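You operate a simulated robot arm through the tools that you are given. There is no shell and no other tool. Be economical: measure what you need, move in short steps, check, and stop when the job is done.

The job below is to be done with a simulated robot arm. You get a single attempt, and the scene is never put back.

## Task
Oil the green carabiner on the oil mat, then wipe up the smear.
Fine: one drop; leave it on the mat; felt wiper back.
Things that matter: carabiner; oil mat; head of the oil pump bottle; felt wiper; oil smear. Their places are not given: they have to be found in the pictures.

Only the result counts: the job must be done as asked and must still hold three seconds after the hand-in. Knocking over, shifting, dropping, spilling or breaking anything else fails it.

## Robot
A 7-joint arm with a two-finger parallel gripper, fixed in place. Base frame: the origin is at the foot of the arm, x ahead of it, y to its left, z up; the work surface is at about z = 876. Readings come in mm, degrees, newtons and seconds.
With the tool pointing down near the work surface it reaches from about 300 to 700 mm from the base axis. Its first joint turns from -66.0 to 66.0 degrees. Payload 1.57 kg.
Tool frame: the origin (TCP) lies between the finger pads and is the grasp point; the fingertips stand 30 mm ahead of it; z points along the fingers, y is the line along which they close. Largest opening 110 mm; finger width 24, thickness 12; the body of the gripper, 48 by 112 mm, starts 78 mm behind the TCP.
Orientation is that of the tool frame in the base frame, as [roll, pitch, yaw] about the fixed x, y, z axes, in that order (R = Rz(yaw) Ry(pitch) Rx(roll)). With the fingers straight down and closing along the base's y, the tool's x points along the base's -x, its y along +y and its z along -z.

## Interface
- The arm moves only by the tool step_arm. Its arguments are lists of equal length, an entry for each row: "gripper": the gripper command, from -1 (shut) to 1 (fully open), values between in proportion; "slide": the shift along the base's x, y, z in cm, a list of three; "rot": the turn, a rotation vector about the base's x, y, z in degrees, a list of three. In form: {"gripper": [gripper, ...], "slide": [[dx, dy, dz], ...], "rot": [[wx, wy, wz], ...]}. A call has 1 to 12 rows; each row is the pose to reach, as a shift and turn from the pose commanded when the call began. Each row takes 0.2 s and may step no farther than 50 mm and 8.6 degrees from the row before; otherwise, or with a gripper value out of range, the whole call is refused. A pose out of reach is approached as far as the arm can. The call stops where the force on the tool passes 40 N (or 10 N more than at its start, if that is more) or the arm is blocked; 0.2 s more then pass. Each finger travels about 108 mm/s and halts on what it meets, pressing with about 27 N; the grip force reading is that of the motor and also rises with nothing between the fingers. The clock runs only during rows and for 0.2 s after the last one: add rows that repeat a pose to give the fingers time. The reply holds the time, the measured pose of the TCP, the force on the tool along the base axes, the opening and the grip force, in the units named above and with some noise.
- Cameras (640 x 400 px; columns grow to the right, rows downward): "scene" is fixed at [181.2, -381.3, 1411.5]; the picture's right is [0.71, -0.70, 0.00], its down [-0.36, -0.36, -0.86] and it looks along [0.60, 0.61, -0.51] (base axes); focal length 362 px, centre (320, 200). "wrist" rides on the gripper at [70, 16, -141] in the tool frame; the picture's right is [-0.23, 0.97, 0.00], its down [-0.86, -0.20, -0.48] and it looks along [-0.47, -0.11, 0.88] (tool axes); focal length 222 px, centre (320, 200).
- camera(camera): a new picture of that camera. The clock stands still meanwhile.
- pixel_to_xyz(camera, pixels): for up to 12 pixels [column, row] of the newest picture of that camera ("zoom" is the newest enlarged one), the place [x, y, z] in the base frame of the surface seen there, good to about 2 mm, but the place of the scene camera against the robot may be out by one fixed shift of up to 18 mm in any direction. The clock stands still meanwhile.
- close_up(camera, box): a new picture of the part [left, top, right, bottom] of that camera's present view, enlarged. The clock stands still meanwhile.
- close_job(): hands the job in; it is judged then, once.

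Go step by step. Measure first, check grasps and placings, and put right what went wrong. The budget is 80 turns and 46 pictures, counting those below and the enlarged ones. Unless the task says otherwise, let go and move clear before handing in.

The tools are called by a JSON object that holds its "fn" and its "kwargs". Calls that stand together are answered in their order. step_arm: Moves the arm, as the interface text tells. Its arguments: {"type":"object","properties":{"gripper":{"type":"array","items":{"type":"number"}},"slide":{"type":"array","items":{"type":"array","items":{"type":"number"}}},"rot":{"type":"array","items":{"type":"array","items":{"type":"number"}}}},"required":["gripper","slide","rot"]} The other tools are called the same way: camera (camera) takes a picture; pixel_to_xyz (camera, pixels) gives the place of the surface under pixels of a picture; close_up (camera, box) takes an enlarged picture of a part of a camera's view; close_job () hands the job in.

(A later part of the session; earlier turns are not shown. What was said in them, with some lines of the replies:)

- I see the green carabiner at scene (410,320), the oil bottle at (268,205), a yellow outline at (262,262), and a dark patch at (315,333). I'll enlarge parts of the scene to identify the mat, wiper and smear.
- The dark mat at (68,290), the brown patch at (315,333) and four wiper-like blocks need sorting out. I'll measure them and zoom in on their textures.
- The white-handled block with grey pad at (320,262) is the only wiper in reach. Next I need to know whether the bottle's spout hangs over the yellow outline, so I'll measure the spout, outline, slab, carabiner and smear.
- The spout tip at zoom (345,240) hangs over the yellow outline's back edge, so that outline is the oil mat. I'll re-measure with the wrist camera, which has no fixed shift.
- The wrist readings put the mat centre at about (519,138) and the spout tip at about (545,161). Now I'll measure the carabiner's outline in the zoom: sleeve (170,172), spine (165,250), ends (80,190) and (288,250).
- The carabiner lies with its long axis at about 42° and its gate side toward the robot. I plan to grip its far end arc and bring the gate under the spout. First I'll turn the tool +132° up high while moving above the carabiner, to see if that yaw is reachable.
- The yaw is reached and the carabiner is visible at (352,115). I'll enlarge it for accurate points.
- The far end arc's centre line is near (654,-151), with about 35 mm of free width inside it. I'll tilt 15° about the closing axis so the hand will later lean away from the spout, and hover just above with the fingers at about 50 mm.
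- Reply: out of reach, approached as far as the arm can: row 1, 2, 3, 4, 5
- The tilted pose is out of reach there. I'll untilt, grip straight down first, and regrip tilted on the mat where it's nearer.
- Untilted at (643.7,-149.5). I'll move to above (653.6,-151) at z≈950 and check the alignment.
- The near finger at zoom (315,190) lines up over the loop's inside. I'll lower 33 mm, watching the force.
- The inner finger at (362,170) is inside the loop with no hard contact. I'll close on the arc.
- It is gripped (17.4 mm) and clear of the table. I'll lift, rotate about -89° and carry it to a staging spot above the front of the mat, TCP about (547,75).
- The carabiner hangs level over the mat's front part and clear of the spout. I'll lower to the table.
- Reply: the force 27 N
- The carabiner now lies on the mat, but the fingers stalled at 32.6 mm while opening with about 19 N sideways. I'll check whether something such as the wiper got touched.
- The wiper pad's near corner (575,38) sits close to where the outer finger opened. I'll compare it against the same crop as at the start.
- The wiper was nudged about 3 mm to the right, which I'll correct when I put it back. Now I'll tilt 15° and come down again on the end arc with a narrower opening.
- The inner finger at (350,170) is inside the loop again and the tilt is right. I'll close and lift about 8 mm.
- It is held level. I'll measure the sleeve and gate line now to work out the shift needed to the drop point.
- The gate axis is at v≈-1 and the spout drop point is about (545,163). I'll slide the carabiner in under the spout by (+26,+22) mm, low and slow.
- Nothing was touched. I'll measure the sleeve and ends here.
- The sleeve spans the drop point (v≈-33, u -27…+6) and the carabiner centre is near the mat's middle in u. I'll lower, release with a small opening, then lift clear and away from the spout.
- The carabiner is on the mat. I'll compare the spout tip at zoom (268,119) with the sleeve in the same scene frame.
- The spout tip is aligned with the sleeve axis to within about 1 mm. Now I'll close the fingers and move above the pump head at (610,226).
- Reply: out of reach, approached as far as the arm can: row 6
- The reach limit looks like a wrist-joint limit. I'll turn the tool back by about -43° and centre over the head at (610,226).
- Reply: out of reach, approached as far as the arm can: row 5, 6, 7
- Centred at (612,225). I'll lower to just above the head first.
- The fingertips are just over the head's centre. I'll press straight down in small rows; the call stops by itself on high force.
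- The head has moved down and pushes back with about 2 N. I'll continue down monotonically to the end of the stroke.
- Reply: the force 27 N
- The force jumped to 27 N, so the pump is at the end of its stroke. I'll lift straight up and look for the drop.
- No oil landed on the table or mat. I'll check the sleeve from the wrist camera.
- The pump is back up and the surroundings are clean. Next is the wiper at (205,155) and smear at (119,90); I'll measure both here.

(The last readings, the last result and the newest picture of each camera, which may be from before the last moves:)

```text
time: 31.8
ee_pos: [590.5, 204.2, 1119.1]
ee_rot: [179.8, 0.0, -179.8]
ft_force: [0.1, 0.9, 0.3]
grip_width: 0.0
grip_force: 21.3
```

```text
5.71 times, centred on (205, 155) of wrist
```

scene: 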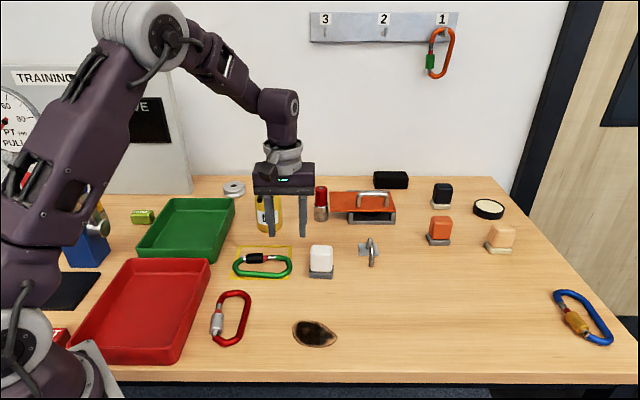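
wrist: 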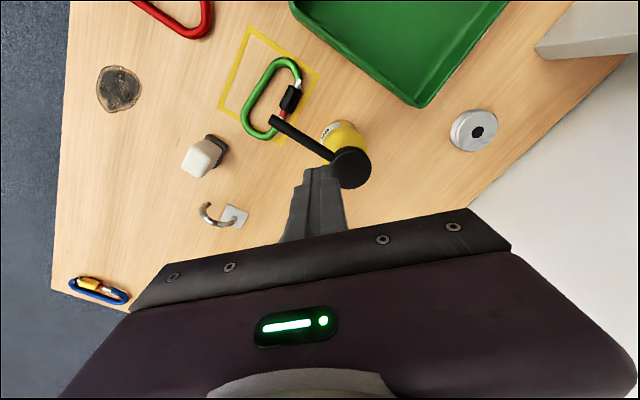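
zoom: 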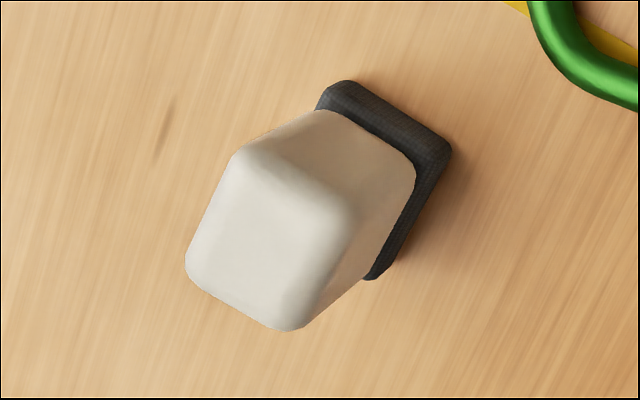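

{"fn": "pixel_to_xyz", "kwargs": {"camera": "zoom", "pixels": [[240, 165], [340, 195], [290, 315], [195, 262], [265, 235], [340, 95], [435, 150], [375, 265], [335, 210], [410, 165], [300, 240]]}}

```text
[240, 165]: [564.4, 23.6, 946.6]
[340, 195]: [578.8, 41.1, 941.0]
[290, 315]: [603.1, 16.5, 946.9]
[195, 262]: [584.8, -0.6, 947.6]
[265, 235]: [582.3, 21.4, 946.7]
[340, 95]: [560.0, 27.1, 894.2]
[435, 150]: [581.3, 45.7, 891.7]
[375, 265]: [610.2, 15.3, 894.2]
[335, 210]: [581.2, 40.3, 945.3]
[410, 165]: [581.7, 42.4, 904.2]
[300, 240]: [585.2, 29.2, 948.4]
```

The wiper handle is centred near (584,20.5) with its top at z≈947, about 37 by 27 mm, aligned at ±45°. I'll go above it with yaw -135 and open to about 64 mm.

{"fn": "step_arm", "kwargs": {"gripper": [-1, -1, -0.5, 0, 0.16, 0.16, 0.16, 0.16, 0.16], "slide": [[0, -3, 0], [0, -6, 0], [0, -9, 0], [0, -12, -1], [0, -15, -3], [-0.3, -17, -6], [-0.65, -18.37, -9], [-0.65, -18.37, -11], [-0.65, -18.37, -11]], "rot": [[0, 0, 8], [0, 0, 16], [0, 0, 24], [0, 0, 32], [0, 0, 40], [0, 0, 45], [0, 0, 45], [0, 0, 45], [0, 0, 45]]}}

{"fn": "camera", "kwargs": {"camera": "wrist"}}

```text
time: 33.8
ee_pos: [584.3, 19.1, 1008.9]
ee_rot: [179.7, 0.0, -135.0]
ft_force: [0.2, -0.1, 0.7]
grip_width: 63.7
grip_force: 0.0
```

```text
7 pictures are left
```

wrist: 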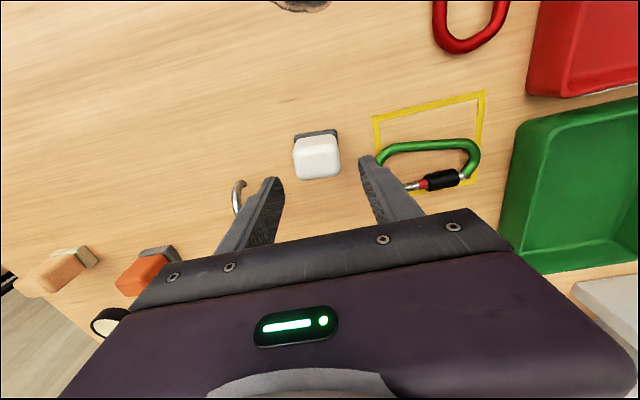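

The fingers straddle the white handle evenly. I'll check how close the hook at (238,190) is to the left finger before descending.

{"fn": "pixel_to_xyz", "kwargs": {"camera": "wrist", "pixels": [[238, 185], [243, 186], [236, 212], [240, 200], [317, 160], [317, 170], [300, 165], [336, 158], [317, 133]]}}

```text
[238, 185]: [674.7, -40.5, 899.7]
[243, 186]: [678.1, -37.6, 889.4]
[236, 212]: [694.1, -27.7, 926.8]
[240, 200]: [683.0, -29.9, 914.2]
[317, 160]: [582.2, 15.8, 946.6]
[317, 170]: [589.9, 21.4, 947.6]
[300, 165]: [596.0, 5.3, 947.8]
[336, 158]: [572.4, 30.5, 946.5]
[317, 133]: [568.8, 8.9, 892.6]
```

The hook is some 60 mm clear. I'll lower to grip height and close.

{"fn": "step_arm", "kwargs": {"gripper": [0.16, 0.16, 0.16, 0.16, 0.16], "slide": [[0, 0, -3], [0, 0, -5.5], [0, 0, -7], [0, 0, -7.8], [0, 0, -7.8]], "rot": [[0, 0, 0], [0, 0, 0], [0, 0, 0], [0, 0, 0], [0, 0, 0]]}}

{"fn": "step_arm", "kwargs": {"gripper": [-0.1, -0.4, -1, -1, -1], "slide": [[0, 0, 0], [0, 0, 0], [0, 0, 0], [0, 0, 0], [0, 0, 0]], "rot": [[0, 0, 0], [0, 0, 0], [0, 0, 0], [0, 0, 0], [0, 0, 0]]}}

```text
time: 35.0
ee_pos: [584.0, 20.4, 931.1]
ee_rot: [179.7, -0.1, -134.9]
ft_force: [0.0, 0.2, 0.6]
grip_width: 64.0
grip_force: 0.0
```

```text
time: 36.2
ee_pos: [584.0, 20.0, 930.3]
ee_rot: [179.8, 0.0, -134.9]
ft_force: [0.5, 0.3, 1.9]
grip_width: 45.6
grip_force: 27.1
```

The handle is gripped at 45.6 mm. I'll lift, carry it to the smear's edge at about (460,-37), and lower to just above the table.

{"fn": "step_arm", "kwargs": {"gripper": [-1, -1, -1, -1, -1, -1, -1, -1], "slide": [[0, 0, 2], [0, 0, 4], [-4, -1.8, 4], [-8, -3.7, 4], [-12.45, -5.75, 4], [-12.45, -5.75, 2], [-12.45, -5.75, 0.4], [-12.45, -5.75, 0.4]], "rot": [[0, 0, 0], [0, 0, 0], [0, 0, 0], [0, 0, 0], [0, 0, 0], [0, 0, 0], [0, 0, 0], [0, 0, 0]]}}

{"fn": "camera", "kwargs": {"camera": "scene"}}

```text
time: 38.0
ee_pos: [457.8, -38.1, 933.8]
ee_rot: [179.8, -0.1, -134.9]
ft_force: [-0.6, -0.4, -0.3]
grip_width: 45.6
grip_force: 27.0
```

```text
6 pictures are left
```

scene: 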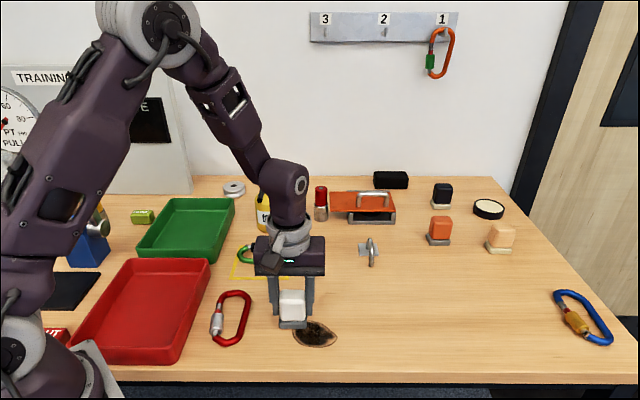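

The pad is at the smear's left-back edge. I'll press lightly and make the first two strokes.

{"fn": "step_arm", "kwargs": {"gripper": [-1, -1, -1, -1, -1, -1, -1, -1, -1, -1], "slide": [[0, 0, -0.55], [1.23, -1.25, -0.55], [2.46, -2.5, -0.55], [3.7, -3.74, -0.55], [4.92, -4.98, -0.55], [3.78, -6.1, -0.55], [2.55, -4.86, -0.55], [1.32, -3.62, -0.55], [0.08, -2.37, -0.55], [-1.14, -1.12, -0.55]], "rot": [[0, 0, 0], [0, 0, 0], [0, 0, 0], [0, 0, 0], [0, 0, 0], [0, 0, 0], [0, 0, 0], [0, 0, 0], [0, 0, 0], [0, 0, 0]]}}

```text
time: 40.2
ee_pos: [446.7, -48.3, 929.8]
ee_rot: [179.7, 0.0, -135.1]
ft_force: [4.2, -3.7, 12.6]
grip_width: 45.4
grip_force: 26.9
```

Pressing with about 12 N and sliding well. Now strokes three and four, further toward the front.

{"fn": "step_arm", "kwargs": {"gripper": [-1, -1, -1, -1, -1, -1, -1, -1, -1, -1], "slide": [[-1.14, -1.12, 0], [0.09, -2.37, 0], [1.32, -3.62, 0], [2.56, -4.86, 0], [3.78, -6.1, 0], [2.64, -7.22, 0], [1.41, -5.98, 0], [0.18, -4.74, 0], [-1.06, -3.49, 0], [-2.28, -2.24, 0]], "rot": [[0, 0, 0], [0, 0, 0], [0, 0, 0], [0, 0, 0], [0, 0, 0], [0, 0, 0], [0, 0, 0], [0, 0, 0], [0, 0, 0], [0, 0, 0]]}}

{"fn": "close_up", "kwargs": {"camera": "scene", "box": [210, 230, 370, 370]}}

```text
time: 42.4
ee_pos: [425.1, -71.8, 929.2]
ee_rot: [179.9, -0.1, -134.9]
ft_force: [1.8, -2.6, 7.5]
grip_width: 45.8
grip_force: 26.7
```

```text
2.86 times, centred on (290, 300) of scene
```

zoom: 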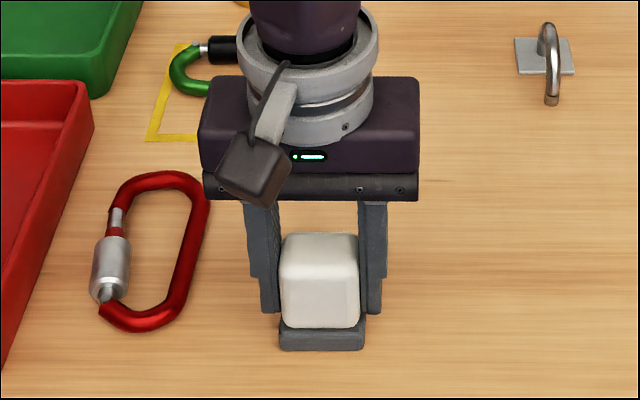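

The smear looks gone. I'll lift and hover back over the wiper's original spot, then check the wiped area.

{"fn": "step_arm", "kwargs": {"gripper": [-1, -1, -1, -1, -1, -1, -1, -1], "slide": [[0, 0, 2], [0, 0, 4.15], [3.2, 1.9, 4.15], [6.4, 3.8, 4.15], [9.6, 5.7, 4.15], [12.8, 7.6, 4.15], [15.67, 9.31, 4.15], [15.67, 9.31, 4.15]], "rot": [[0, 0, 0], [0, 0, 0], [0, 0, 0], [0, 0, 0], [0, 0, 0], [0, 0, 0], [0, 0, 0], [0, 0, 0]]}}

{"fn": "camera", "kwargs": {"camera": "scene"}}

```text
time: 44.2
ee_pos: [582.5, 22.2, 969.8]
ee_rot: [179.7, 0.0, -134.9]
ft_force: [-0.2, -0.1, -0.6]
grip_width: 45.4
grip_force: 27.1
```

```text
4 pictures are left
```

scene: 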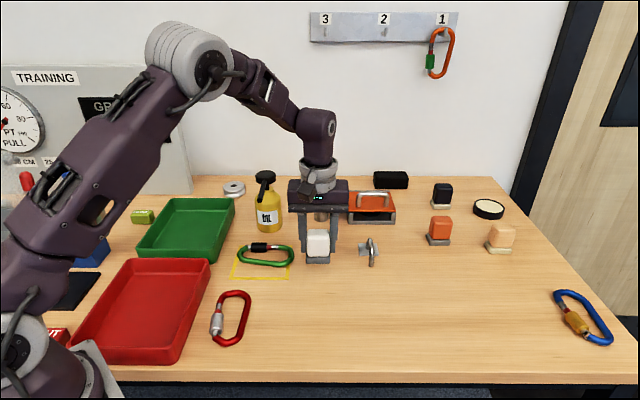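

The table where the smear was (315,333) is clean. I'll set the wiper down, release with a small opening and lift away.

{"fn": "step_arm", "kwargs": {"gripper": [-1, -1, -1, -1], "slide": [[0, 0, -2], [0, 0, -3.4], [0, 0, -3.95], [0, 0, -3.95]], "rot": [[0, 0, 0], [0, 0, 0], [0, 0, 0], [0, 0, 0]]}}

{"fn": "step_arm", "kwargs": {"gripper": [-0.1, 0.1, 0.1, 0.1], "slide": [[0, 0, 0], [0, 0, 0], [0, 0, 0], [0, 0, 0]], "rot": [[0, 0, 0], [0, 0, 0], [0, 0, 0], [0, 0, 0]]}}

{"fn": "step_arm", "kwargs": {"gripper": [0.1, 0.1, 0.1, 0.1, 0.1, 0.1, 0.1], "slide": [[0, 0, 2], [0, 0, 5], [0, 0, 8], [0, 0, 12], [-2, -2, 16], [-6, -4, 19], [-6, -4, 19]], "rot": [[0, 0, 0], [0, 0, 0], [0, 0, 0], [0, 0, 0], [0, 0, 0], [0, 0, 0], [0, 0, 0]]}}

{"fn": "close_up", "kwargs": {"camera": "scene", "box": [285, 235, 365, 355]}}

```text
time: 45.2
ee_pos: [581.4, 22.4, 930.4]
ee_rot: [179.8, 0.0, -135.0]
ft_force: [-0.1, 0.2, -0.5]
grip_width: 45.4
grip_force: 27.3
```

```text
time: 46.2
ee_pos: [581.2, 22.7, 931.3]
ee_rot: [179.7, 0.0, -134.9]
ft_force: [0.4, 0.1, 0.7]
grip_width: 60.5
grip_force: 0.0
```

```text
refused: row 6 steps farther than a row can; nothing moved
```

```text
3.33 times, centred on (325, 295) of scene
```

zoom: 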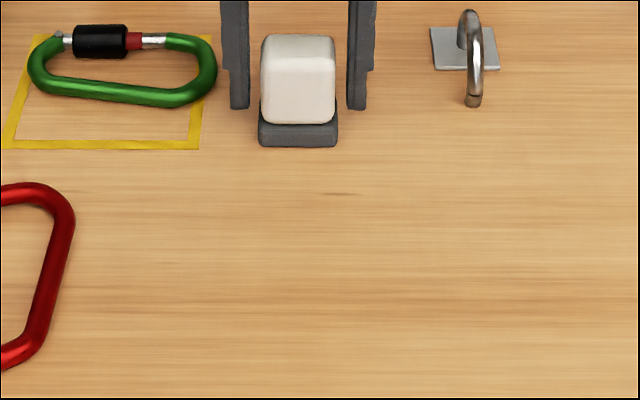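

The wiper stands within about 3 mm of where it began and the table is clean. The lift was refused for a step that was too long, so I'll repeat it with shorter rows.

{"fn": "step_arm", "kwargs": {"gripper": [0.1, 0.1, 0.1, 0.1, 0.1, 0.1, 0.1, 0.1], "slide": [[0, 0, 2], [0, 0, 5], [0, 0, 8], [0, 0, 12], [-1, -1, 15], [-3, -3, 17], [-6, -5, 19], [-6, -5, 19]], "rot": [[0, 0, 0], [0, 0, 0], [0, 0, 0], [0, 0, 0], [0, 0, 0], [0, 0, 0], [0, 0, 0], [0, 0, 0]]}}

{"fn": "camera", "kwargs": {"camera": "scene"}}

{"fn": "close_up", "kwargs": {"camera": "wrist", "box": [220, 40, 480, 220]}}

```text
time: 48.0
ee_pos: [520.6, -27.2, 1120.7]
ee_rot: [179.8, -0.1, -134.8]
ft_force: [-0.1, 0.5, -0.2]
grip_width: 60.5
grip_force: 0.1
```

```text
2 pictures are left
```

scene: 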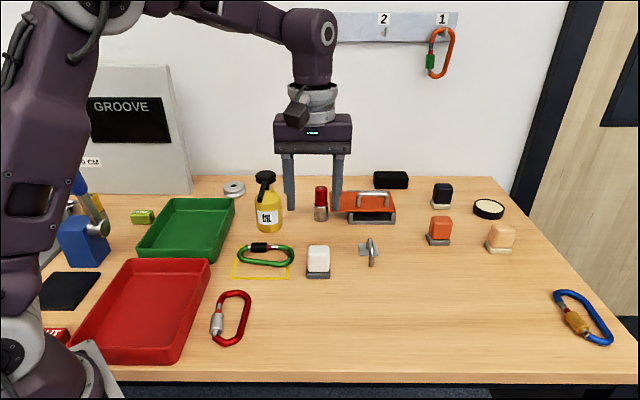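

```text
2.22 times, centred on (350, 130) of wrist
```

zoom: 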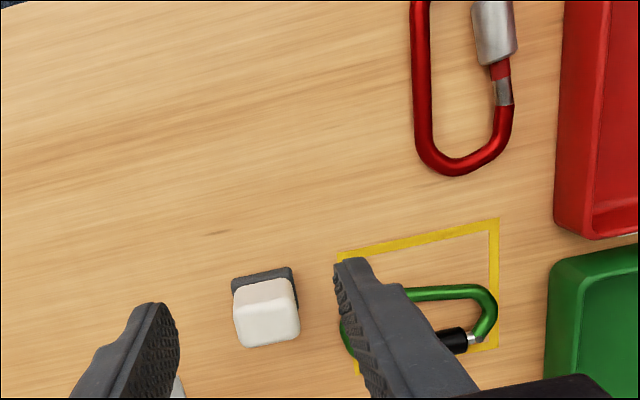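

The last pictures show the smear gone, the carabiner on the mat under the spout, the wiper upright in its place, the bottle standing, and the hand clear. I'm handing in.

{"fn": "close_job", "kwargs": {}}

```text
The job is handed in.
```

I handed the job in: the green carabiner is on the mat, the smear is gone, and the felt wiper is back. I gave it one full pump stroke with the carabiner's black sleeve lined up under the spout, but I never saw the drop on it. No oil showed on the mat or table.

- **Wiper:** I nudged it about 3 mm while setting the carabiner down. It ended about 3 mm from its starting spot.
- **Carabiner:** it is slightly longer than the mat, so its right end sticks out a few millimetres past the yellow outline.
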